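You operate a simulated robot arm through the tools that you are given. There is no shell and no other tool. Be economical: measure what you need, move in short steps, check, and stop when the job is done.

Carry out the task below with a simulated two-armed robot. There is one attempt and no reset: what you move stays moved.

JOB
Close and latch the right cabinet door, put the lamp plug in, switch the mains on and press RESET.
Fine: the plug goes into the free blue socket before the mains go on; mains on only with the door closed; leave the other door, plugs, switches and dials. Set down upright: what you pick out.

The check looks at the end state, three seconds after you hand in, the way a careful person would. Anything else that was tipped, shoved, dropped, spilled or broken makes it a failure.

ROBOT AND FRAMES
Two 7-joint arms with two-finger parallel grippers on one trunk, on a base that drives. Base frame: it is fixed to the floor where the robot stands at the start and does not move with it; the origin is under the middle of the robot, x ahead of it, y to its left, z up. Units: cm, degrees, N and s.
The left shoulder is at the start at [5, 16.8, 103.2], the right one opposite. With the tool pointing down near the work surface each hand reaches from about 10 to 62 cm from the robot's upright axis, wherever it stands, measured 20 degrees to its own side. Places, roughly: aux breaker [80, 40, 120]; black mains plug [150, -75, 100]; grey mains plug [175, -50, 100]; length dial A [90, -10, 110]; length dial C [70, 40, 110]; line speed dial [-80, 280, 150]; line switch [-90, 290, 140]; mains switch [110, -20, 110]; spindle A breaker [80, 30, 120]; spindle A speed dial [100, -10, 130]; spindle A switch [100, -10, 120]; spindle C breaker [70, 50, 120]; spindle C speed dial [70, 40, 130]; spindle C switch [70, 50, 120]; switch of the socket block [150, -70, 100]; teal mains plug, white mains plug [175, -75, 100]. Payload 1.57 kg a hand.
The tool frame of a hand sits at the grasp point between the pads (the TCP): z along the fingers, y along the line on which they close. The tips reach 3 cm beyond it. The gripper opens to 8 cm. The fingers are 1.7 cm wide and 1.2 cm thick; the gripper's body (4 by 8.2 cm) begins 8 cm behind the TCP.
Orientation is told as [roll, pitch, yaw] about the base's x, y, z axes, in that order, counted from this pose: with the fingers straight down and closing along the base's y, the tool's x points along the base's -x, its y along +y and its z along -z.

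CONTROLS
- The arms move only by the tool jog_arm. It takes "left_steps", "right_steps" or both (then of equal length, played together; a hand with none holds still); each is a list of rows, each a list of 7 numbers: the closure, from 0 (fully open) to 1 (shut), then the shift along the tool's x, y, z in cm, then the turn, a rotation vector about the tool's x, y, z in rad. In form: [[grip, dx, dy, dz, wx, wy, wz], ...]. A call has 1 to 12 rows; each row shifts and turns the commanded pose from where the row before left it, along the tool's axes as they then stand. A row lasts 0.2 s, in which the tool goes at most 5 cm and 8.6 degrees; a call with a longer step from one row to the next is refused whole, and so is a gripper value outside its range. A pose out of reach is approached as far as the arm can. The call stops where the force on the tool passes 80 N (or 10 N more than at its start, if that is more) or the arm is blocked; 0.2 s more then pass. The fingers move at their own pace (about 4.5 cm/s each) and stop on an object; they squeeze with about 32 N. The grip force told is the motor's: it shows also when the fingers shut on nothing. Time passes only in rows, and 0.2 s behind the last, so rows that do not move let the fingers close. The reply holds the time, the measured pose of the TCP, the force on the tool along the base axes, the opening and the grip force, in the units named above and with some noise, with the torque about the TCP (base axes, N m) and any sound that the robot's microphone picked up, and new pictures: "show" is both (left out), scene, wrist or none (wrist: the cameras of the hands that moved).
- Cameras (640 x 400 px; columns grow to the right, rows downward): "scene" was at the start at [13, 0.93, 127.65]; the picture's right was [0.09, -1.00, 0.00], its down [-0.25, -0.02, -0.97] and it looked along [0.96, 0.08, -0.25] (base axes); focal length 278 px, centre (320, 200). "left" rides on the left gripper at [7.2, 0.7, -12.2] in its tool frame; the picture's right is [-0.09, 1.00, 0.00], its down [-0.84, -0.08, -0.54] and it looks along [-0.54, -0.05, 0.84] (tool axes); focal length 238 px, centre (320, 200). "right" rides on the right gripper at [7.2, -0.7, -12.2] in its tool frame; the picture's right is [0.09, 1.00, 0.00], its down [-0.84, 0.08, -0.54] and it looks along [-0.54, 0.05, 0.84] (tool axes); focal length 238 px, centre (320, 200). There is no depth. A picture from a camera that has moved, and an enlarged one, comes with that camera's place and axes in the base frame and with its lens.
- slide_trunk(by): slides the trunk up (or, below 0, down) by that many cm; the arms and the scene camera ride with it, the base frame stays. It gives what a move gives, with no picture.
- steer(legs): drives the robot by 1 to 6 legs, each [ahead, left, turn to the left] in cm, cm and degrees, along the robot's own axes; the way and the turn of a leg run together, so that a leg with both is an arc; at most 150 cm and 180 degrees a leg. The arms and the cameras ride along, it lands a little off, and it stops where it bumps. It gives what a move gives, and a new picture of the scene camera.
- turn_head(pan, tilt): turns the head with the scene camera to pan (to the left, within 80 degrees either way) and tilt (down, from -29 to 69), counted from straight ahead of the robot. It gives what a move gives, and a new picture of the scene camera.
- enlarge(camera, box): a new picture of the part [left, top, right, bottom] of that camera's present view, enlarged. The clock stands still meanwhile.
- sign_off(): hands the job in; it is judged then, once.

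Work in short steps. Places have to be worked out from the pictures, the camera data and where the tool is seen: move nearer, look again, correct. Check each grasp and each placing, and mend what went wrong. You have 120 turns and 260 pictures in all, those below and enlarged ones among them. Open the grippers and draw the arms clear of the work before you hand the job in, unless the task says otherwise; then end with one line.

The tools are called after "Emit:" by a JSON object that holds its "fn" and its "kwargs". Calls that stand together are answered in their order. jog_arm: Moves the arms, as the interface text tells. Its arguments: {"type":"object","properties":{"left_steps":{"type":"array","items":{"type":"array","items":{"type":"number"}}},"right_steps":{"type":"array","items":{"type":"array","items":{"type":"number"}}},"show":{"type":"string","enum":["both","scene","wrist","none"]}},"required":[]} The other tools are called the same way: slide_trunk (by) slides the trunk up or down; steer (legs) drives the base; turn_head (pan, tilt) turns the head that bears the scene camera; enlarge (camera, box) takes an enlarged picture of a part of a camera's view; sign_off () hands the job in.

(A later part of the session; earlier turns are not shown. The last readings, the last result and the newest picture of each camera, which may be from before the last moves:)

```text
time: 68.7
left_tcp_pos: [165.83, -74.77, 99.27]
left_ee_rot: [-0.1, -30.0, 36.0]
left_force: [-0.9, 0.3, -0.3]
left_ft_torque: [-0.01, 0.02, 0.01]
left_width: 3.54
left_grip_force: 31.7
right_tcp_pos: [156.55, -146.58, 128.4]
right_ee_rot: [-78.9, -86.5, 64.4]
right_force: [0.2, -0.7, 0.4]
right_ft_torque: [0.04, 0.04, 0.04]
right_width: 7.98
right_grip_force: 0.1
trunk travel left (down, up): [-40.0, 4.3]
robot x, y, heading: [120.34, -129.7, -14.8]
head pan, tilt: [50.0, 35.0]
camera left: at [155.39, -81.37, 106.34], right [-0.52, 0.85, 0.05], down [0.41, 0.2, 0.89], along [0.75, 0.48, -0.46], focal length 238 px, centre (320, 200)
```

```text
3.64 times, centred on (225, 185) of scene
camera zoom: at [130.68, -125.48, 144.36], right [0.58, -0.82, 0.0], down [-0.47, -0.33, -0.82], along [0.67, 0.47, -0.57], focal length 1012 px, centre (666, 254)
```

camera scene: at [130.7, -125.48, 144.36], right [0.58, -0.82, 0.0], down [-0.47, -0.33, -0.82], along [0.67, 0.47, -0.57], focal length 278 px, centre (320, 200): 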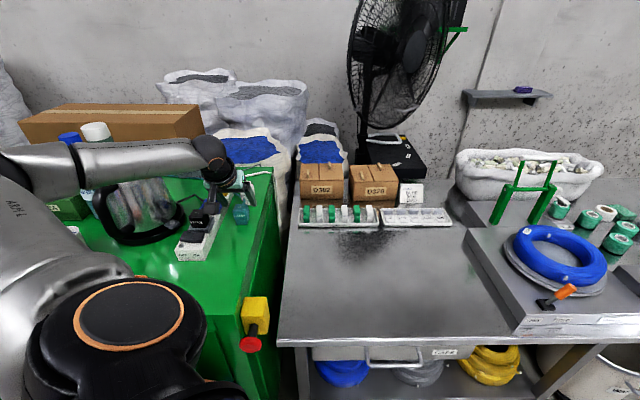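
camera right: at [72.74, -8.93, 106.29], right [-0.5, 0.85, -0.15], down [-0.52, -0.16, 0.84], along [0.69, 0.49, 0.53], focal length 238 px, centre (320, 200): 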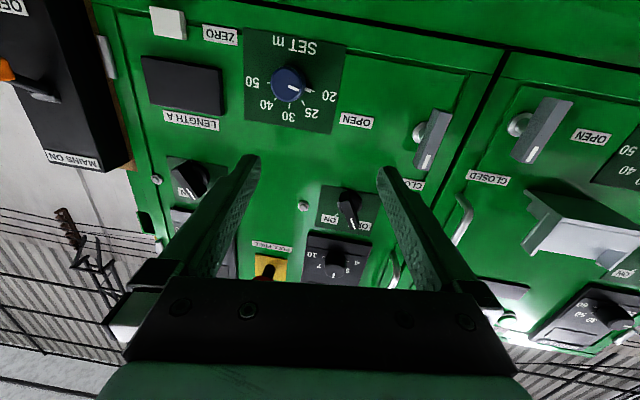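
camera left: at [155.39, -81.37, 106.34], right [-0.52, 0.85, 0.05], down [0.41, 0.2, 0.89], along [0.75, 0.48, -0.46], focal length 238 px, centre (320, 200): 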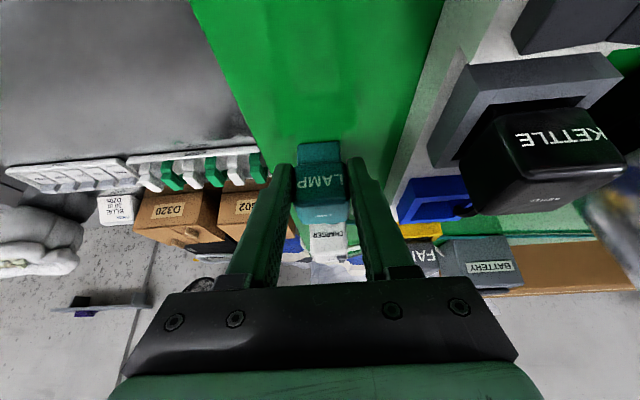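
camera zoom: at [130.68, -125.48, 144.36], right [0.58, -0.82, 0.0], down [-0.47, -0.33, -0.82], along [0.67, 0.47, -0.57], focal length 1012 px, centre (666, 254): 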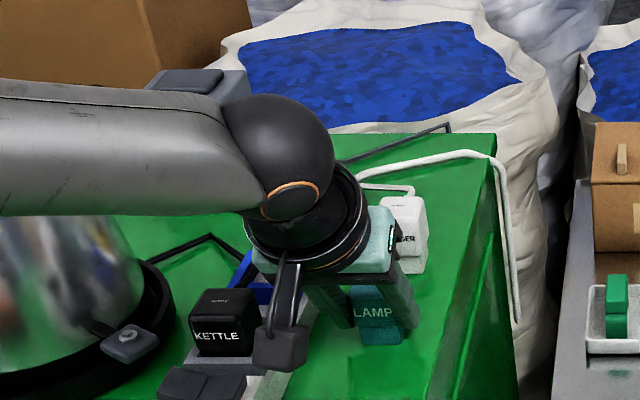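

The plug is gripped (3.54 cm wide). I'll lift it 8 cm straight up and check.

Emit:
{"fn": "jog_arm", "kwargs": {"left_steps": [[0.9, -0.5, 0, -0.86, 0, 0, 0], [0.9, -1.0, 0, -1.73, 0, 0, 0], [0.9, -1.0, 0, -1.73, 0, 0, 0], [0.9, -1.0, 0, -1.73, 0, 0, 0], [0.9, -0.5, 0, -0.86, 0, 0, 0]]}}

Emit:
{"fn": "enlarge", "kwargs": {"camera": "scene", "box": [165, 110, 285, 220]}}

Emit:
{"fn": "enlarge", "kwargs": {"camera": "left", "box": [220, 40, 480, 240]}}

```text
time: 69.9
left_tcp_pos: [165.79, -74.69, 107.34]
left_ee_rot: [-0.1, -30.1, 36.0]
left_force: [0.2, -0.7, -0.9]
left_ft_torque: [-0.03, 0.02, 0.0]
left_width: 3.54
left_grip_force: 31.8
right_tcp_pos: [156.61, -146.49, 128.47]
right_ee_rot: [-78.8, -86.6, 64.4]
right_force: [0.2, 0.5, 0.8]
right_ft_torque: [0.02, -0.03, -0.01]
right_width: 7.98
right_grip_force: 0.1
trunk travel left (down, up): [-40.0, 4.3]
robot x, y, heading: [120.29, -129.85, -14.3]
head pan, tilt: [50.0, 35.0]
camera scene: at [130.68, -125.48, 144.36], right [0.58, -0.82, 0.0], down [-0.47, -0.33, -0.82], along [0.67, 0.47, -0.57], focal length 278 px, centre (320, 200)
camera left: at [155.46, -81.37, 114.37], right [-0.52, 0.85, 0.05], down [0.41, 0.2, 0.89], along [0.75, 0.48, -0.46], focal length 238 px, centre (320, 200)
```

scene: 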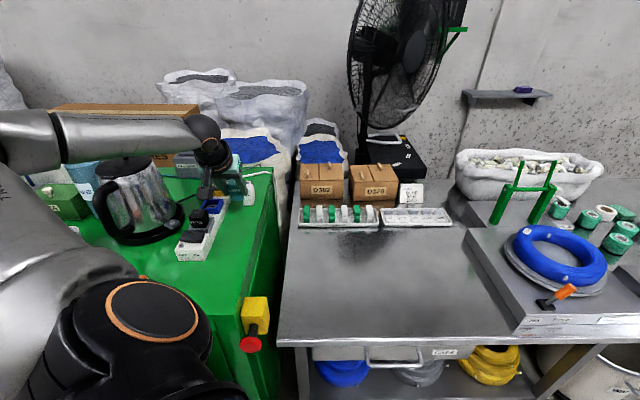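
left: 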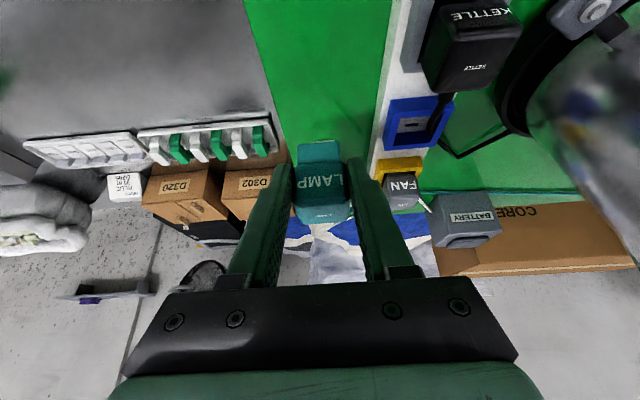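

```text
3.64 times, centred on (225, 165) of scene
camera zoom: at [130.68, -125.48, 144.36], right [0.58, -0.82, 0.0], down [-0.47, -0.33, -0.82], along [0.67, 0.47, -0.57], focal length 1012 px, centre (666, 327)
```

zoom: 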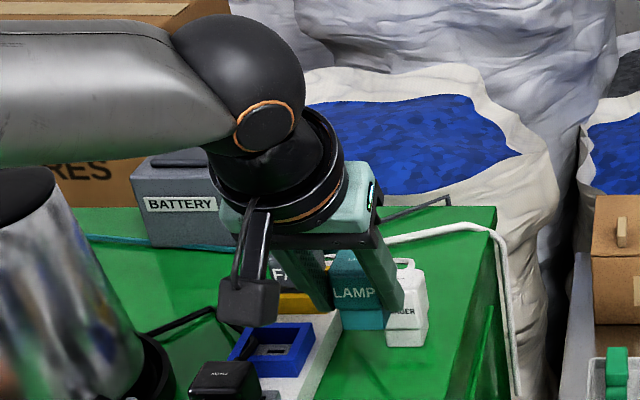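

```text
2.00 times, centred on (350, 140) of left
camera zoom: at [155.46, -81.37, 114.37], right [-0.52, 0.85, 0.05], down [0.41, 0.2, 0.89], along [0.75, 0.48, -0.46], focal length 477 px, centre (260, 320)
```

zoom: 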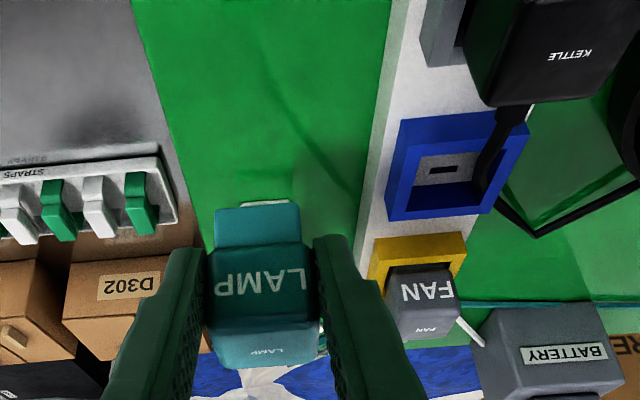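

The plug is held straight, with LAMP facing me as the other labels do. I'll move above the blue socket, estimated at [163.8, -65.7], and trim the yaw.

Emit:
{"fn": "jog_arm", "kwargs": {"left_steps": [[0.9, -0.8, 2.11, 0.46, 0.0114, 0, 0.0196], [0.9, -0.8, 2.11, 0.46, 0, 0, 0], [0.9, -0.8, 2.11, 0.46, 0, 0, 0], [0.9, -0.8, 2.11, 0.46, 0, 0, 0]]}}

Emit:
{"fn": "enlarge", "kwargs": {"camera": "scene", "box": [165, 110, 285, 220]}}

Emit:
{"fn": "enlarge", "kwargs": {"camera": "left", "box": [220, 40, 480, 240]}}

```text
time: 70.9
left_tcp_pos: [164.08, -65.41, 107.21]
left_ee_rot: [-0.2, -29.9, 34.7]
left_force: [-0.3, 0.1, -0.5]
left_ft_torque: [-0.01, 0.0, 0.0]
left_width: 3.55
left_grip_force: 32.3
right_tcp_pos: [156.52, -146.56, 128.48]
right_ee_rot: [-78.9, -86.5, 64.6]
right_force: [0.4, -0.2, -0.5]
right_ft_torque: [0.0, -0.04, 0.01]
right_width: 8.03
right_grip_force: 0.0
trunk travel left (down, up): [-40.0, 4.3]
robot x, y, heading: [119.88, -129.69, -14.4]
head pan, tilt: [50.0, 35.0]
camera scene: at [130.69, -125.44, 144.36], right [0.58, -0.82, 0.0], down [-0.47, -0.33, -0.82], along [0.67, 0.47, -0.57], focal length 278 px, centre (320, 200)
camera left: at [153.55, -72.0, 114.3], right [-0.5, 0.87, 0.04], down [0.42, 0.19, 0.89], along [0.76, 0.46, -0.46], focal length 238 px, centre (320, 200)
```

scene: 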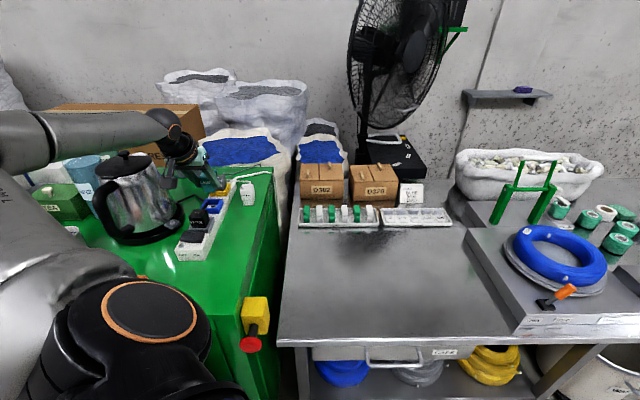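
left: 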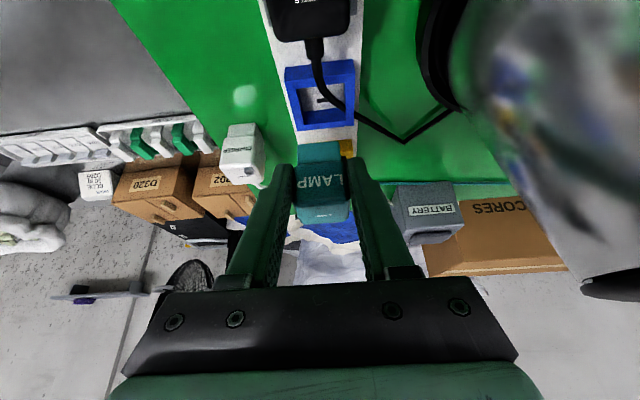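

```text
3.64 times, centred on (225, 165) of scene
camera zoom: at [130.69, -125.44, 144.36], right [0.58, -0.82, 0.0], down [-0.47, -0.33, -0.82], along [0.67, 0.47, -0.57], focal length 1012 px, centre (666, 327)
```

zoom: 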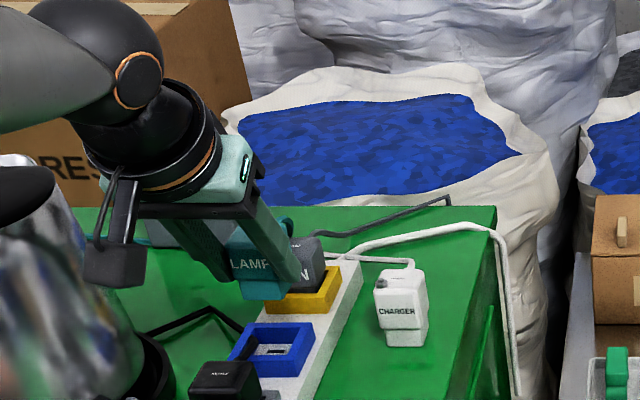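

```text
2.00 times, centred on (350, 140) of left
camera zoom: at [153.55, -72.0, 114.3], right [-0.5, 0.87, 0.04], down [0.42, 0.19, 0.89], along [0.76, 0.46, -0.46], focal length 477 px, centre (260, 320)
```

zoom: 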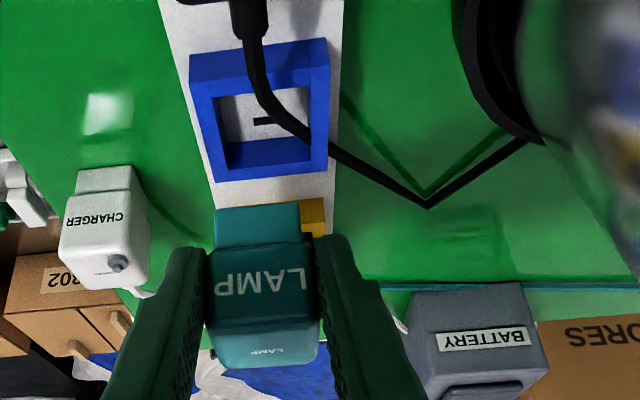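

Vision says the rim centre is [163.8, -65.0, 99.4], so I need only 0.45 cm more to the left. I'll shift and descend 3 cm, then look.

Emit:
{"fn": "jog_arm", "kwargs": {"left_steps": [[0.9, 0, 0.45, 0, 0, 0, 0], [0.9, 0.75, 0, 1.3, 0, 0, 0], [0.9, 0.75, 0, 1.3, 0, 0, 0]]}}

Emit:
{"fn": "enlarge", "kwargs": {"camera": "scene", "box": [185, 160, 265, 220]}}

Emit:
{"fn": "enlarge", "kwargs": {"camera": "left", "box": [260, 80, 400, 240]}}

```text
time: 71.7
left_tcp_pos: [163.78, -65.13, 104.08]
left_ee_rot: [-0.1, -30.0, 34.6]
left_force: [0.1, 0.5, -1.7]
left_ft_torque: [-0.02, 0.0, 0.02]
left_width: 3.53
left_grip_force: 32.7
right_tcp_pos: [156.49, -146.58, 128.45]
right_ee_rot: [-78.8, -86.4, 64.4]
right_force: [-0.5, 0.1, 0.3]
right_ft_torque: [0.0, -0.02, -0.01]
right_width: 8.01
right_grip_force: 0.0
trunk travel left (down, up): [-40.0, 4.3]
robot x, y, heading: [119.91, -129.68, -14.3]
head pan, tilt: [50.0, 35.0]
camera scene: at [130.69, -125.46, 144.36], right [0.58, -0.82, 0.0], down [-0.47, -0.33, -0.82], along [0.67, 0.47, -0.57], focal length 278 px, centre (320, 200)
camera left: at [153.24, -71.62, 111.26], right [-0.5, 0.86, 0.05], down [0.42, 0.19, 0.89], along [0.76, 0.46, -0.46], focal length 238 px, centre (320, 200)
```

scene: 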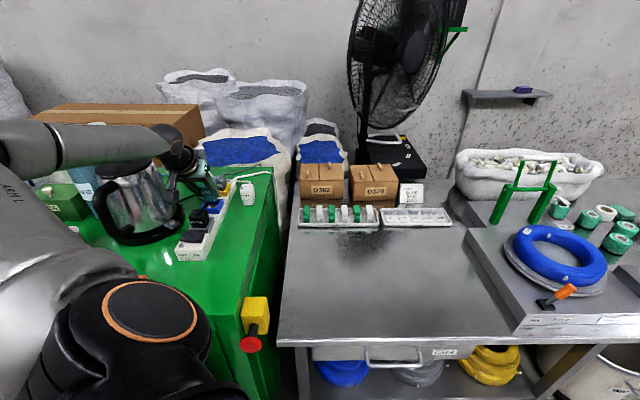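
left: 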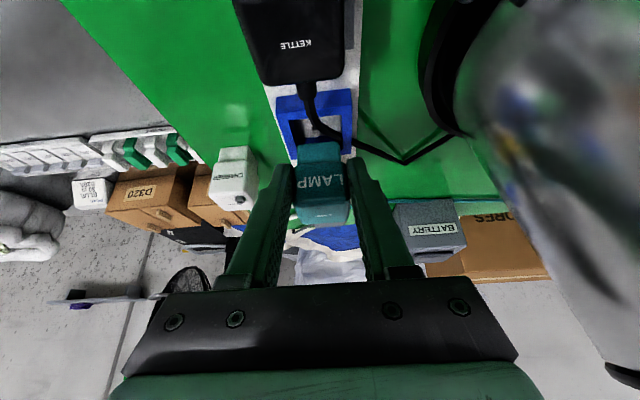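

```text
6.67 times, centred on (225, 190) of scene
camera zoom: at [130.69, -125.46, 144.36], right [0.58, -0.82, 0.0], down [-0.47, -0.33, -0.82], along [0.67, 0.47, -0.57], focal length 1855 px, centre (953, 267)
```

zoom: 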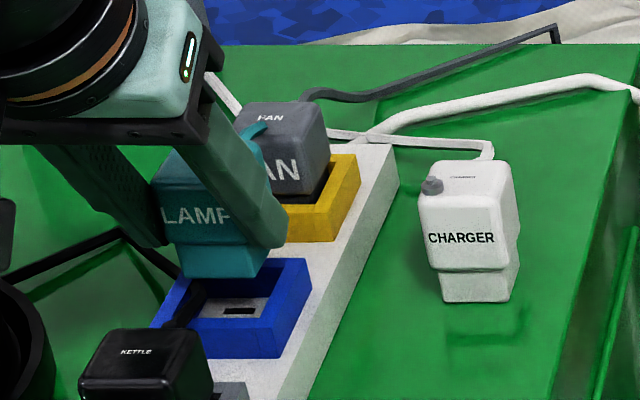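

```text
2.50 times, centred on (330, 160) of left
camera zoom: at [153.24, -71.62, 111.26], right [-0.5, 0.86, 0.05], down [0.42, 0.19, 0.89], along [0.76, 0.46, -0.46], focal length 596 px, centre (295, 300)
```

zoom: 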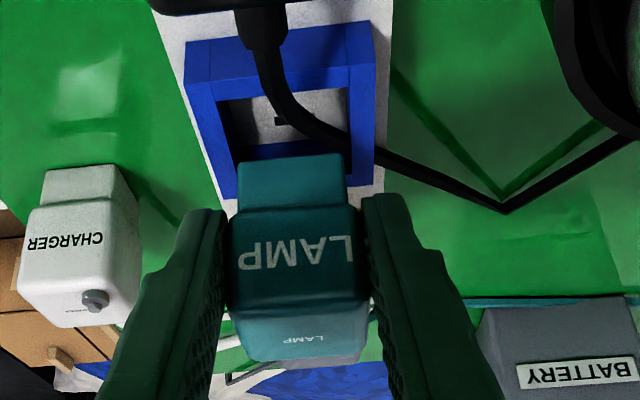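

Aligned to within a few mm. I'll descend another 1.6 cm and look again.

Emit:
{"fn": "jog_arm", "kwargs": {"left_steps": [[0.9, 0.4, 0, 0.7, 0, 0, 0], [0.9, 0.4, 0, 0.7, 0, 0, 0]], "show": "none"}}

Emit:
{"fn": "enlarge", "kwargs": {"camera": "scene", "box": [185, 160, 265, 220]}}

Emit:
{"fn": "enlarge", "kwargs": {"camera": "left", "box": [260, 80, 400, 240]}}

```text
time: 72.3
left_tcp_pos: [163.85, -65.25, 103.25]
left_ee_rot: [-0.1, -30.7, 34.9]
left_force: [0.9, 0.1, 17.3]
left_ft_torque: [0.41, -0.33, -0.02]
left_width: 3.56
left_grip_force: 32.6
right_tcp_pos: [156.41, -146.71, 128.53]
right_ee_rot: [-79.0, -86.6, 64.7]
right_force: [0.1, 0.3, -0.3]
right_ft_torque: [-0.02, -0.02, -0.02]
right_width: 8.02
right_grip_force: 0.0
trunk travel left (down, up): [-40.0, 4.3]
robot x, y, heading: [119.78, -129.62, -14.8]
head pan, tilt: [50.0, 35.0]
```

```text
6.67 times, centred on (225, 190) of scene
camera zoom: at [130.54, -125.7, 144.42], right [0.58, -0.82, 0.0], down [-0.47, -0.33, -0.82], along [0.67, 0.48, -0.57], focal length 1855 px, centre (953, 267)
```

zoom: 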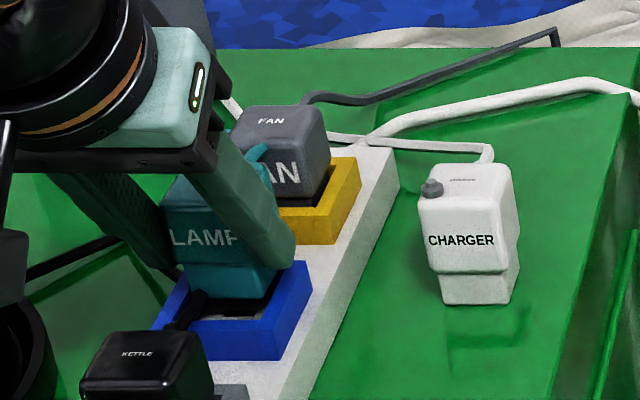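

```text
2.50 times, centred on (330, 160) of left
camera zoom: at [153.24, -71.69, 110.13], right [-0.5, 0.86, 0.04], down [0.41, 0.19, 0.89], along [0.76, 0.47, -0.45], focal length 596 px, centre (295, 300)
```

zoom: 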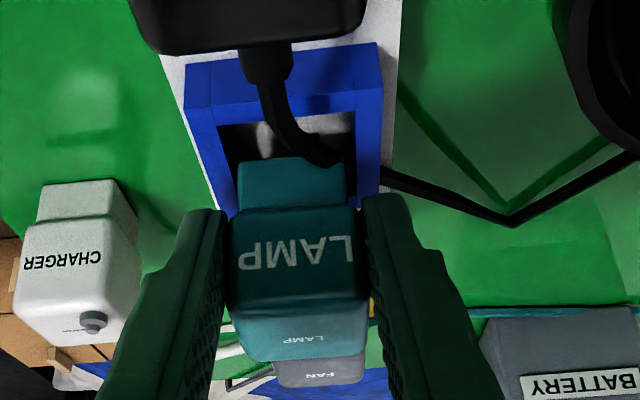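

I touched something at z 103.3, about 2.9 cm forward of the TCP: the plug sits farther forward in the hand than assumed and meets the far rim. I'll lift 1 cm and move 1 cm back towards me.

Emit:
{"fn": "jog_arm", "kwargs": {"left_steps": [[0.9, -0.5, 0, -0.86, 0, 0, 0], [0.9, -0.1, 0, -0.2, 0, 0, 0], [0.9, 0.864, 0, -0.503, 0, 0, 0]], "show": "none"}}

Emit:
{"fn": "enlarge", "kwargs": {"camera": "scene", "box": [185, 160, 265, 220]}}

Emit:
{"fn": "enlarge", "kwargs": {"camera": "left", "box": [260, 80, 400, 240]}}

```text
time: 73.1
left_tcp_pos: [162.85, -65.8, 103.91]
left_ee_rot: [0.0, -30.0, 34.7]
left_force: [0.7, -0.3, -0.3]
left_ft_torque: [-0.01, 0.0, 0.01]
left_width: 3.53
left_grip_force: 31.9
right_tcp_pos: [156.49, -146.51, 128.48]
right_ee_rot: [-78.9, -86.5, 64.6]
right_force: [-0.2, 0.1, 0.2]
right_ft_torque: [0.01, 0.01, -0.02]
right_width: 8.0
right_grip_force: 0.1
trunk travel left (down, up): [-40.0, 4.3]
robot x, y, heading: [120.08, -129.59, -14.8]
head pan, tilt: [50.0, 35.0]
```

```text
6.67 times, centred on (225, 190) of scene
camera zoom: at [130.66, -125.49, 144.36], right [0.58, -0.82, 0.0], down [-0.47, -0.33, -0.82], along [0.67, 0.47, -0.57], focal length 1855 px, centre (953, 267)
```

zoom: 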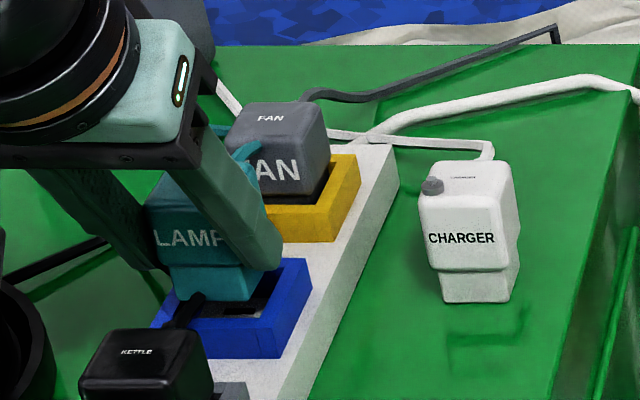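

```text
2.50 times, centred on (330, 160) of left
camera zoom: at [152.36, -72.26, 110.94], right [-0.5, 0.86, 0.05], down [0.42, 0.2, 0.89], along [0.76, 0.46, -0.46], focal length 596 px, centre (295, 300)
```

zoom: 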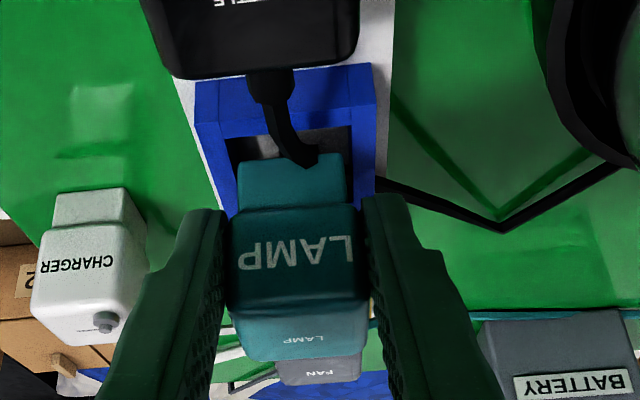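

I'll zoom further into the scene view to settle the lateral offset.

Emit:
{"fn": "enlarge", "kwargs": {"camera": "scene", "box": [200, 188, 232, 208]}}

Emit:
{"fn": "enlarge", "kwargs": {"camera": "left", "box": [285, 100, 365, 150]}}

```text
16.00 times, centred on (216, 198) of scene
camera zoom: at [130.66, -125.49, 144.36], right [0.58, -0.82, 0.0], down [-0.47, -0.33, -0.82], along [0.67, 0.47, -0.57], focal length 4451 px, centre (1984, 232)
```

zoom: 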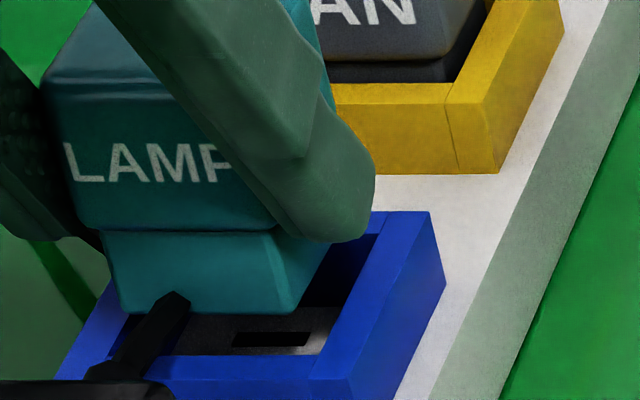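

```text
8.00 times, centred on (325, 125) of left
camera zoom: at [152.36, -72.26, 110.94], right [-0.5, 0.86, 0.05], down [0.42, 0.2, 0.89], along [0.76, 0.46, -0.46], focal length 1907 px, centre (280, 800)
```

zoom: 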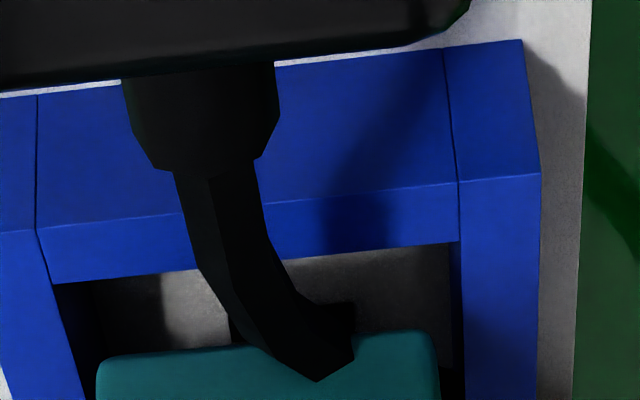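

The plug is now centred over the hole within about 2 mm in both views. I'll press it down in small steps.

Emit:
{"fn": "jog_arm", "kwargs": {"left_steps": [[0.9, 0.3, -0.1, 0.52, 0, 0, 0], [0.9, 0.3, 0, 0.52, 0, 0, 0], [0.9, 0.25, 0, 0.43, 0, 0, 0], [0.9, 0.25, 0, 0.43, 0, 0, 0]], "show": "none"}}

Emit:
{"fn": "enlarge", "kwargs": {"camera": "scene", "box": [192, 176, 240, 210]}}

Emit:
{"fn": "enlarge", "kwargs": {"camera": "left", "box": [260, 80, 400, 240]}}

```text
time: 74.1
left_tcp_pos: [163.0, -65.94, 101.96]
left_ee_rot: [-0.1, -30.3, 34.7]
left_force: [0.4, -1.0, 9.9]
left_ft_torque: [0.18, 0.09, 0.0]
left_width: 3.53
left_grip_force: 32.5
right_tcp_pos: [156.63, -146.69, 128.58]
right_ee_rot: [-78.8, -86.5, 64.5]
right_force: [-0.1, 0.5, -0.3]
right_ft_torque: [0.01, 0.0, 0.01]
right_width: 8.01
right_grip_force: 0.0
trunk travel left (down, up): [-40.0, 4.3]
robot x, y, heading: [119.66, -129.71, -14.6]
head pan, tilt: [50.0, 35.0]
```

```text
11.76 times, centred on (216, 193) of scene
camera zoom: at [130.6, -125.62, 144.39], right [0.58, -0.82, 0.0], down [-0.47, -0.33, -0.82], along [0.67, 0.48, -0.57], focal length 3273 px, centre (1544, 282)
```

zoom: 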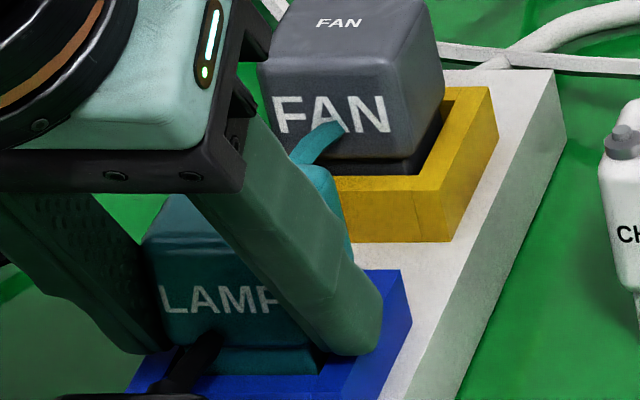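

```text
2.50 times, centred on (330, 160) of left
camera zoom: at [152.44, -72.35, 108.99], right [-0.5, 0.86, 0.05], down [0.41, 0.19, 0.89], along [0.76, 0.47, -0.45], focal length 596 px, centre (295, 300)
```

zoom: 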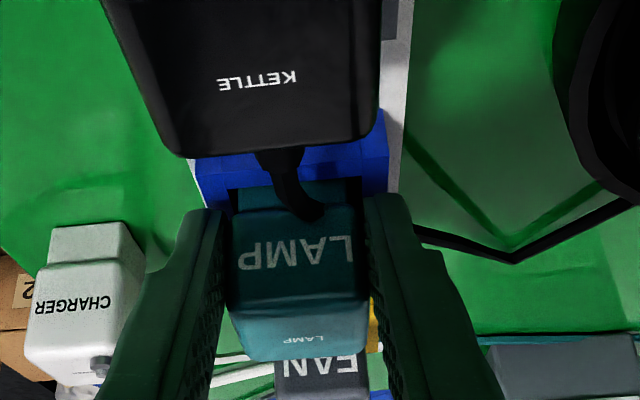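

The plug has entered the hole; the fingertips are about to touch the rim. I'll push a bit further and see.

Emit:
{"fn": "jog_arm", "kwargs": {"left_steps": [[0.9, 0.2, -0.1, 0.35, 0, 0, 0], [0.9, 0.2, 0, 0.35, 0, 0, 0], [0.9, 0.2, 0, 0.35, 0, 0, 0]], "show": "none"}}

Emit:
{"fn": "enlarge", "kwargs": {"camera": "scene", "box": [192, 176, 240, 210]}}

```text
time: 74.9
left_tcp_pos: [162.91, -66.02, 101.97]
left_ee_rot: [0.0, -31.7, 34.9]
left_force: [-7.2, 1.9, 55.2]
left_ft_torque: [0.39, -0.15, -0.79]
left_width: 3.54
left_grip_force: 31.7
right_tcp_pos: [156.07, -147.12, 128.61]
right_ee_rot: [-80.8, -86.9, 66.4]
right_force: [0.1, -0.2, -0.2]
right_ft_torque: [0.01, 0.01, -0.04]
right_width: 7.99
right_grip_force: 0.1
trunk travel left (down, up): [-40.0, 4.3]
robot x, y, heading: [119.72, -129.82, -14.4]
head pan, tilt: [50.0, 35.0]
```

```text
11.76 times, centred on (216, 193) of scene
camera zoom: at [130.12, -126.11, 144.49], right [0.58, -0.81, 0.0], down [-0.46, -0.33, -0.82], along [0.67, 0.48, -0.57], focal length 3273 px, centre (1544, 282)
```

zoom: 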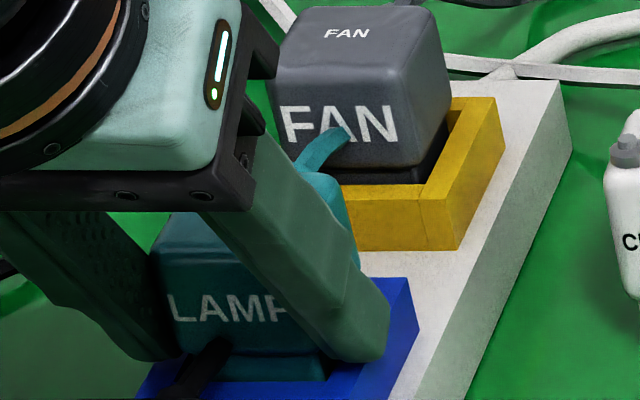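

The fingertips are bearing on the rim. I'll unload, open, raise the grip 1.3 cm on the plug and push again.

Emit:
{"fn": "jog_arm", "kwargs": {"left_steps": [[0.9, -0.45, 0, -0.8, 0, 0, 0], [0.35, 0, 0, 0, 0, 0, 0], [0.35, 0, 0, 0, 0, 0, 0], [0.35, -0.35, 0, -0.6, 0, 0, 0], [0.35, -0.35, 0, -0.6, 0, 0, 0], [0.35, 0, 0, 0, 0, 0, 0]], "show": "wrist"}}

Emit:
{"fn": "enlarge", "kwargs": {"camera": "scene", "box": [192, 176, 240, 210]}}

```text
time: 76.3
left_tcp_pos: [162.97, -66.18, 102.6]
left_ee_rot: [0.0, -29.9, 34.7]
left_force: [0.5, 0.3, 0.8]
left_ft_torque: [-0.01, 0.01, 0.01]
left_width: 5.18
left_grip_force: 0.1
right_tcp_pos: [156.57, -146.56, 128.55]
right_ee_rot: [-78.6, -86.5, 64.1]
right_force: [-0.1, -0.5, -0.5]
right_ft_torque: [-0.05, -0.02, -0.03]
right_width: 8.0
right_grip_force: 0.0
trunk travel left (down, up): [-40.0, 4.3]
robot x, y, heading: [120.03, -129.93, -14.7]
head pan, tilt: [50.0, 35.0]
camera left: at [152.49, -72.5, 109.75], right [-0.5, 0.86, 0.05], down [0.42, 0.2, 0.89], along [0.76, 0.46, -0.46], focal length 238 px, centre (320, 200)
```

left: 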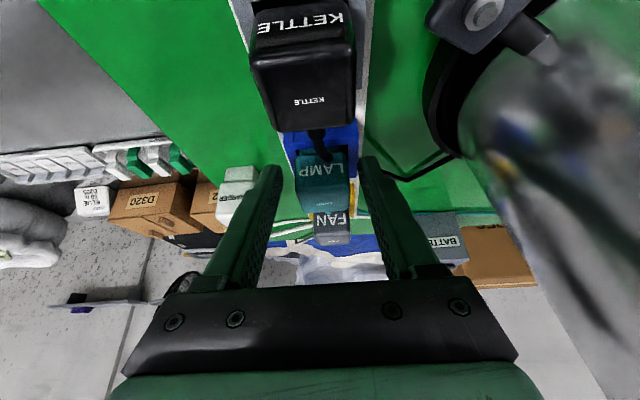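

```text
11.76 times, centred on (216, 193) of scene
camera zoom: at [130.69, -125.49, 144.34], right [0.58, -0.81, 0.0], down [-0.47, -0.33, -0.82], along [0.67, 0.47, -0.57], focal length 3273 px, centre (1544, 282)
```

zoom: 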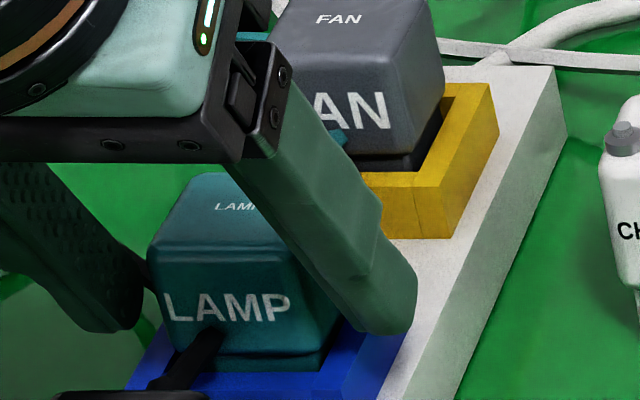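

Now released, the LAMP plug stands upright in the blue frame at the same depth relative to its rim as FAN. To be sure it's fully home, I'll regrip a bit higher and press down.

Emit:
{"fn": "jog_arm", "kwargs": {"left_steps": [[0.35, -0.2, 0, -0.35, 0, 0, 0], [0.9, 0, 0, 0, 0, 0, 0], [0.9, 0, 0, 0, 0, 0, 0], [0.9, 0.2, 0, 0.35, 0, 0, 0], [0.9, 0.15, 0, 0.26, 0, 0, 0], [0.9, 0.15, 0, 0.26, 0, 0, 0]], "show": "none"}}

Emit:
{"fn": "enlarge", "kwargs": {"camera": "scene", "box": [192, 176, 240, 210]}}

```text
time: 77.7
left_tcp_pos: [163.09, -66.01, 102.73]
left_ee_rot: [0.0, -30.7, 34.8]
left_force: [-0.5, 1.7, 24.0]
left_ft_torque: [0.17, -0.33, 0.12]
left_width: 3.52
left_grip_force: 32.0
right_tcp_pos: [156.47, -146.7, 128.6]
right_ee_rot: [-79.4, -86.6, 65.0]
right_force: [0.3, -0.3, 0.6]
right_ft_torque: [0.01, -0.01, -0.03]
right_width: 8.02
right_grip_force: 0.0
trunk travel left (down, up): [-40.0, 4.3]
robot x, y, heading: [120.03, -129.92, -14.5]
head pan, tilt: [50.0, 35.0]
```

```text
11.76 times, centred on (216, 193) of scene
camera zoom: at [130.48, -125.74, 144.41], right [0.58, -0.82, 0.0], down [-0.47, -0.33, -0.82], along [0.67, 0.48, -0.57], focal length 3273 px, centre (1544, 282)
```

zoom: 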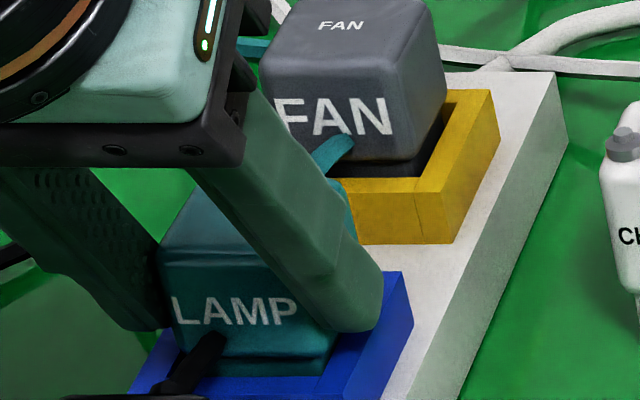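

No further travel at 24 N, so it seems bottomed. I'll release and rise to compare its seating with FAN and KETTLE.

Emit:
{"fn": "jog_arm", "kwargs": {"left_steps": [[0.9, -0.3, 0, -0.5, 0, 0, 0], [0.35, 0, 0, 0, 0, 0, 0], [0.35, 0, 0, 0, 0, 0, 0], [0.35, -0.7, 0, -1.2, 0, 0, 0], [0.35, -1.5, 0, -2.6, 0, 0, 0], [0.35, -1.5, 0, -2.6, 0, 0, 0], [0.35, -1.5, -3, -2.6, 0, 0, 0], [0.35, 0, -4, -1, 0, 0, 0], [0.35, 0, -4, -1, 0, 0, 0]]}}

Emit:
{"fn": "enlarge", "kwargs": {"camera": "scene", "box": [185, 165, 255, 225]}}

Emit:
{"fn": "enlarge", "kwargs": {"camera": "left", "box": [330, 0, 530, 200]}}

```text
time: 79.7
left_tcp_pos: [168.63, -75.71, 115.04]
left_ee_rot: [0.1, -30.0, 34.8]
left_force: [0.9, 0.3, 0.3]
left_ft_torque: [-0.05, 0.02, -0.01]
left_width: 5.2
left_grip_force: 0.1
right_tcp_pos: [156.57, -146.63, 128.34]
right_ee_rot: [-78.2, -86.4, 63.8]
right_force: [0.4, 0.8, -0.1]
right_ft_torque: [0.01, 0.01, 0.0]
right_width: 7.99
right_grip_force: 0.0
trunk travel left (down, up): [-40.0, 4.3]
robot x, y, heading: [119.72, -129.64, -14.5]
head pan, tilt: [50.0, 35.0]
camera scene: at [130.74, -125.52, 144.35], right [0.58, -0.81, 0.0], down [-0.47, -0.33, -0.82], along [0.67, 0.47, -0.57], focal length 278 px, centre (320, 200)
camera left: at [158.07, -82.09, 121.96], right [-0.5, 0.86, 0.05], down [0.42, 0.19, 0.89], along [0.76, 0.46, -0.46], focal length 238 px, centre (320, 200)
```

scene: 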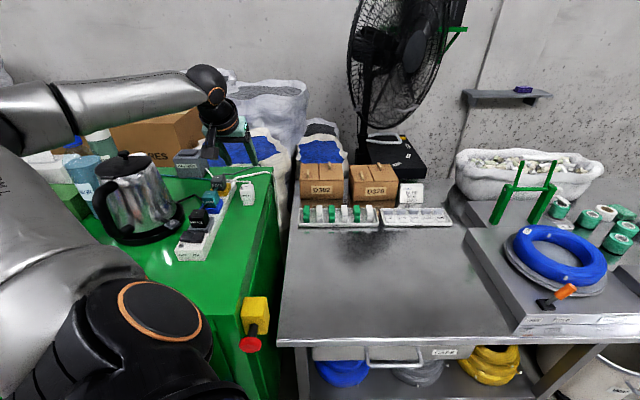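
left: 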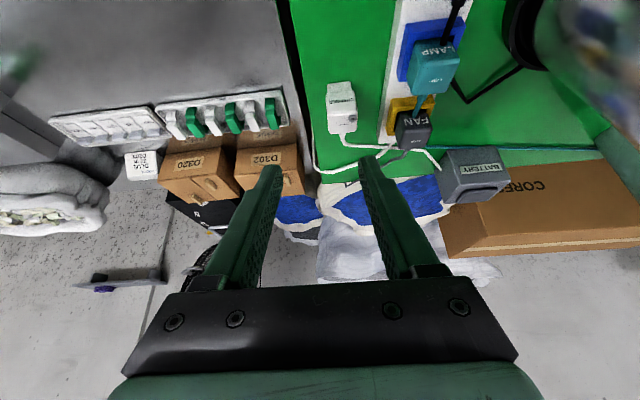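

```text
6.67 times, centred on (220, 195) of scene
camera zoom: at [130.74, -125.52, 144.35], right [0.58, -0.81, 0.0], down [-0.47, -0.33, -0.82], along [0.67, 0.47, -0.57], focal length 1855 px, centre (987, 233)
```

zoom: 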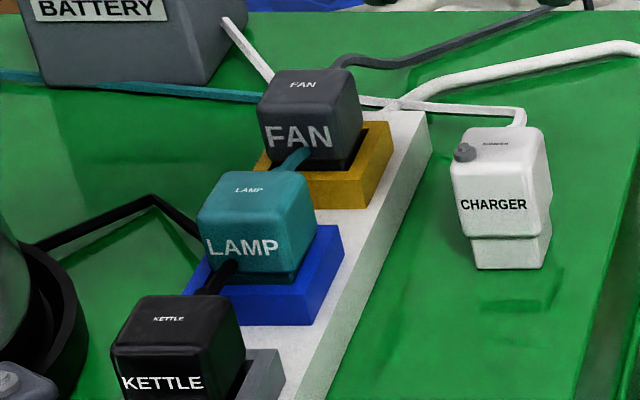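

```text
2.00 times, centred on (430, 100) of left
camera zoom: at [158.07, -82.09, 121.96], right [-0.5, 0.86, 0.05], down [0.42, 0.19, 0.89], along [0.76, 0.46, -0.46], focal length 477 px, centre (100, 400)
```

zoom: 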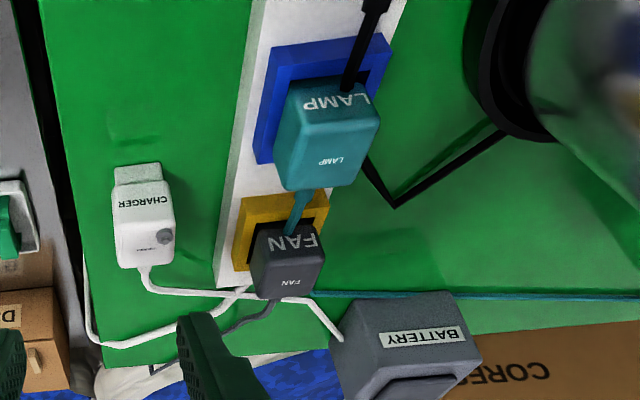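

LAMP sits at the same height as FAN and KETTLE (collinear tops within about 1 mm vertically), so it's in the blue socket. Now I retreat the left arm, back the base out and return to the mains switch.

Emit:
{"fn": "jog_arm", "kwargs": {"left_steps": [[0.35, 2.26, -2.24, -2.67, 0, 0, 0], [0.35, 2.26, -2.24, -2.67, 0, 0, 0], [0.35, 2.26, -2.24, -2.67, 0, 0, 0], [0.35, 2.26, -2.24, -2.67, 0, 0, 0], [0.35, 2.26, -2.24, -2.67, 0, 0, 0], [0.35, 2.26, -2.24, -2.67, 0, 0, 0]]}}

Emit:
{"fn": "enlarge", "kwargs": {"camera": "scene", "box": [165, 150, 285, 250]}}

```text
time: 81.1
left_tcp_pos: [159.75, -98.08, 121.99]
left_ee_rot: [0.0, -30.1, 34.7]
left_force: [0.0, -0.3, -0.7]
left_ft_torque: [0.05, 0.01, 0.0]
left_width: 5.21
left_grip_force: 0.0
right_tcp_pos: [156.53, -146.68, 128.43]
right_ee_rot: [-78.5, -86.5, 64.2]
right_force: [0.4, 0.4, 0.6]
right_ft_torque: [-0.01, 0.0, 0.02]
right_width: 7.98
right_grip_force: 0.0
trunk travel left (down, up): [-40.0, 4.3]
robot x, y, heading: [119.94, -129.28, -14.9]
head pan, tilt: [50.0, 35.0]
camera scene: at [130.65, -125.58, 144.36], right [0.58, -0.82, 0.0], down [-0.47, -0.33, -0.82], along [0.67, 0.48, -0.57], focal length 278 px, centre (320, 200)
camera left: at [149.24, -104.43, 129.11], right [-0.5, 0.86, 0.05], down [0.42, 0.19, 0.89], along [0.76, 0.47, -0.46], focal length 238 px, centre (320, 200)
```

scene: 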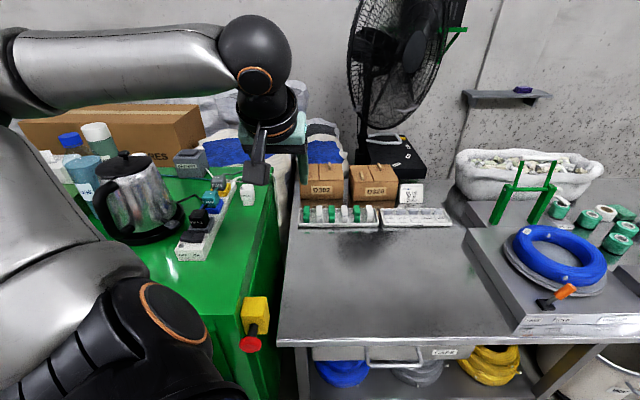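
left: 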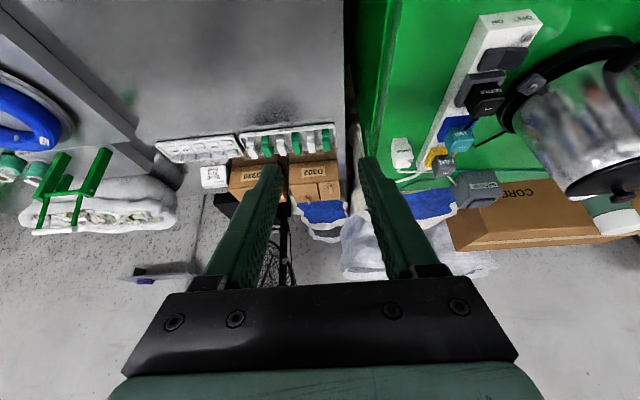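

```text
4.00 times, centred on (225, 200) of scene
camera zoom: at [130.65, -125.58, 144.36], right [0.58, -0.82, 0.0], down [-0.47, -0.33, -0.82], along [0.67, 0.48, -0.57], focal length 1113 px, centre (700, 200)
```

zoom: 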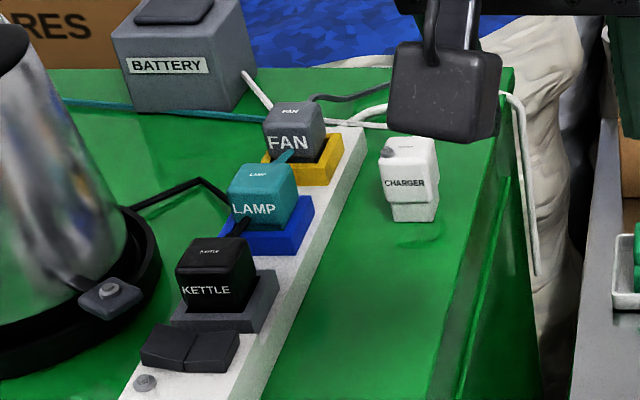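

I'll check the seating once more from the hand camera.

Emit:
{"fn": "enlarge", "kwargs": {"camera": "left", "box": [390, 60, 530, 190]}}

```text
3.08 times, centred on (460, 125) of left
camera zoom: at [149.24, -104.43, 129.11], right [-0.5, 0.86, 0.05], down [0.42, 0.19, 0.89], along [0.76, 0.47, -0.46], focal length 733 px, centre (-111, 431)
```

zoom: 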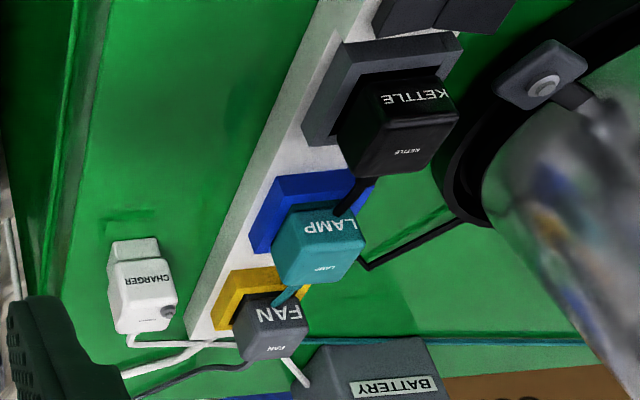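

Seated like its neighbours. I'll back out, turn square to the machine and drive left to in front of the mains switch.

Emit:
{"fn": "steer", "kwargs": {"legs": [[-22, -12, 0], [0, 0, 44.8], [-27, 0, 0], [0, 107, 0]]}}

Emit:
{"fn": "turn_head", "kwargs": {"pan": -10, "tilt": 18}}

```text
time: 91.5
left_tcp_pos: [25.05, -6.93, 122.01]
left_ee_rot: [-0.2, -30.0, 79.2]
left_force: [-0.1, 0.1, 0.1]
left_ft_torque: [-0.01, -0.02, 0.03]
left_width: 5.21
left_grip_force: 0.1
right_tcp_pos: [57.04, -43.88, 128.47]
right_ee_rot: [-78.8, -86.4, 109.0]
right_force: [-0.3, 0.1, -0.3]
right_ft_torque: [0.01, -0.02, -0.01]
right_width: 8.02
right_grip_force: 0.1
trunk travel left (down, up): [-40.0, 4.3]
robot x, y, heading: [19.2, -57.34, 29.8]
head pan, tilt: [50.0, 35.0]
camera scene: at [23.85, -46.74, 144.36], right [0.98, -0.17, 0.0], down [-0.1, -0.56, -0.82], along [0.14, 0.81, -0.57], focal length 278 px, centre (320, 200)
```

scene: 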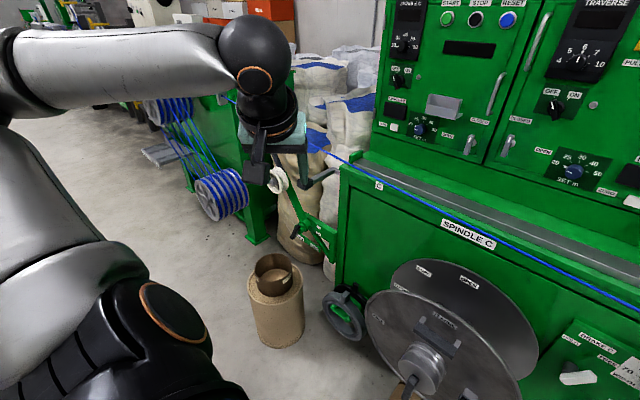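

```text
time: 92.8
left_tcp_pos: [25.23, -6.8, 122.08]
left_ee_rot: [-0.1, -29.9, 79.2]
left_force: [0.1, -0.1, -0.1]
left_ft_torque: [0.0, 0.0, 0.01]
left_width: 5.19
left_grip_force: 0.2
right_tcp_pos: [57.16, -43.9, 128.44]
right_ee_rot: [-78.8, -86.5, 109.0]
right_force: [0.0, -0.1, -0.2]
right_ft_torque: [0.0, -0.01, 0.01]
right_width: 8.0
right_grip_force: 0.0
trunk travel left (down, up): [-40.0, 4.3]
robot x, y, heading: [19.48, -57.46, 30.1]
head pan, tilt: [-10.0, 18.0]
camera scene: at [31.09, -52.25, 147.07], right [0.34, -0.94, 0.0], down [-0.29, -0.11, -0.95], along [0.89, 0.32, -0.31], focal length 278 px, centre (320, 200)
```

scene: 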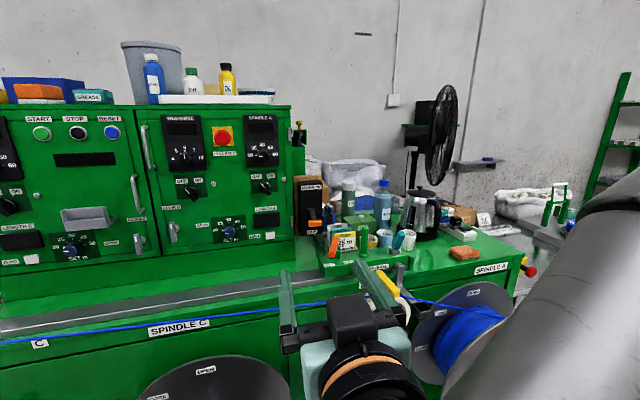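

I'll drive 18 cm closer and zoom in on the mains switch.

Emit:
{"fn": "steer", "kwargs": {"legs": [[18, 0, 0]]}}

Emit:
{"fn": "enlarge", "kwargs": {"camera": "scene", "box": [280, 160, 440, 280]}}

Emit:
{"fn": "enlarge", "kwargs": {"camera": "right", "box": [0, 0, 640, 400]}}

```text
time: 94.3
left_tcp_pos: [40.84, 2.15, 122.0]
left_ee_rot: [0.0, -30.0, 79.3]
left_force: [0.6, -0.6, -0.4]
left_ft_torque: [-0.04, 0.0, 0.02]
left_width: 5.18
left_grip_force: 0.1
right_tcp_pos: [72.72, -34.82, 128.45]
right_ee_rot: [-78.2, -86.6, 108.5]
right_force: [-0.8, -0.1, -0.5]
right_ft_torque: [0.01, -0.02, 0.02]
right_width: 7.97
right_grip_force: 0.1
trunk travel left (down, up): [-40.0, 4.3]
robot x, y, heading: [34.52, -48.49, 29.9]
head pan, tilt: [-10.0, 18.0]
camera scene: at [46.72, -43.24, 147.06], right [0.34, -0.94, 0.0], down [-0.29, -0.11, -0.95], along [0.89, 0.32, -0.31], focal length 278 px, centre (320, 200)
```

scene: 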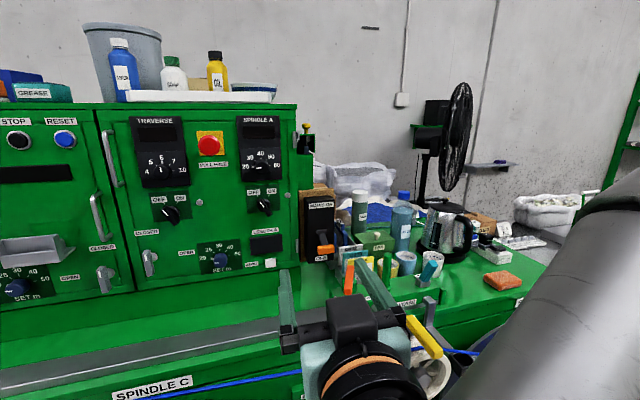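

```text
3.33 times, centred on (360, 220) of scene
camera zoom: at [46.72, -43.24, 147.06], right [0.34, -0.94, 0.0], down [-0.29, -0.11, -0.95], along [0.89, 0.32, -0.31], focal length 927 px, centre (187, 133)
```

zoom: 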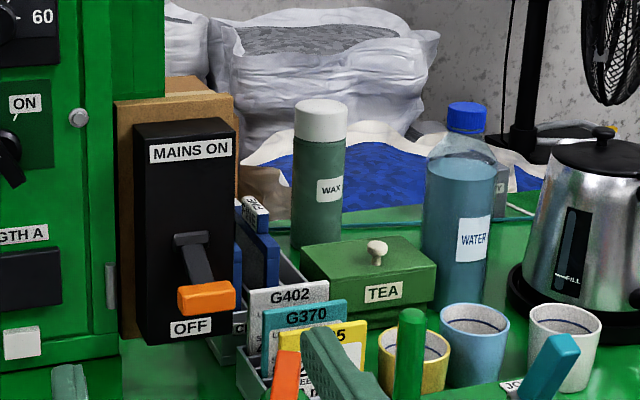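

```text
1.00 times, centred on (320, 200) of right
camera zoom: at [62.6, -42.06, 121.42], right [-0.5, 0.85, -0.15], down [-0.52, -0.16, 0.84], along [0.69, 0.5, 0.53], focal length 238 px, centre (320, 200)
```

zoom: 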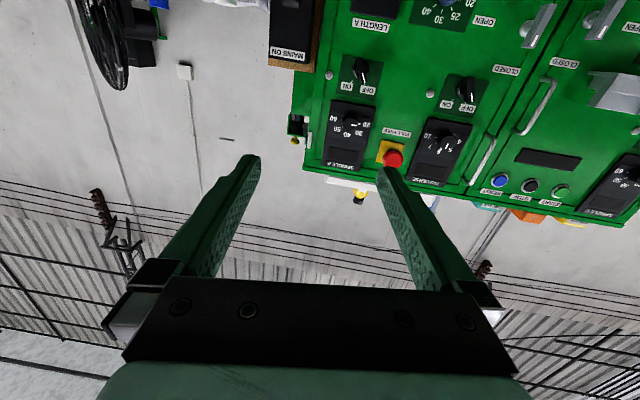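

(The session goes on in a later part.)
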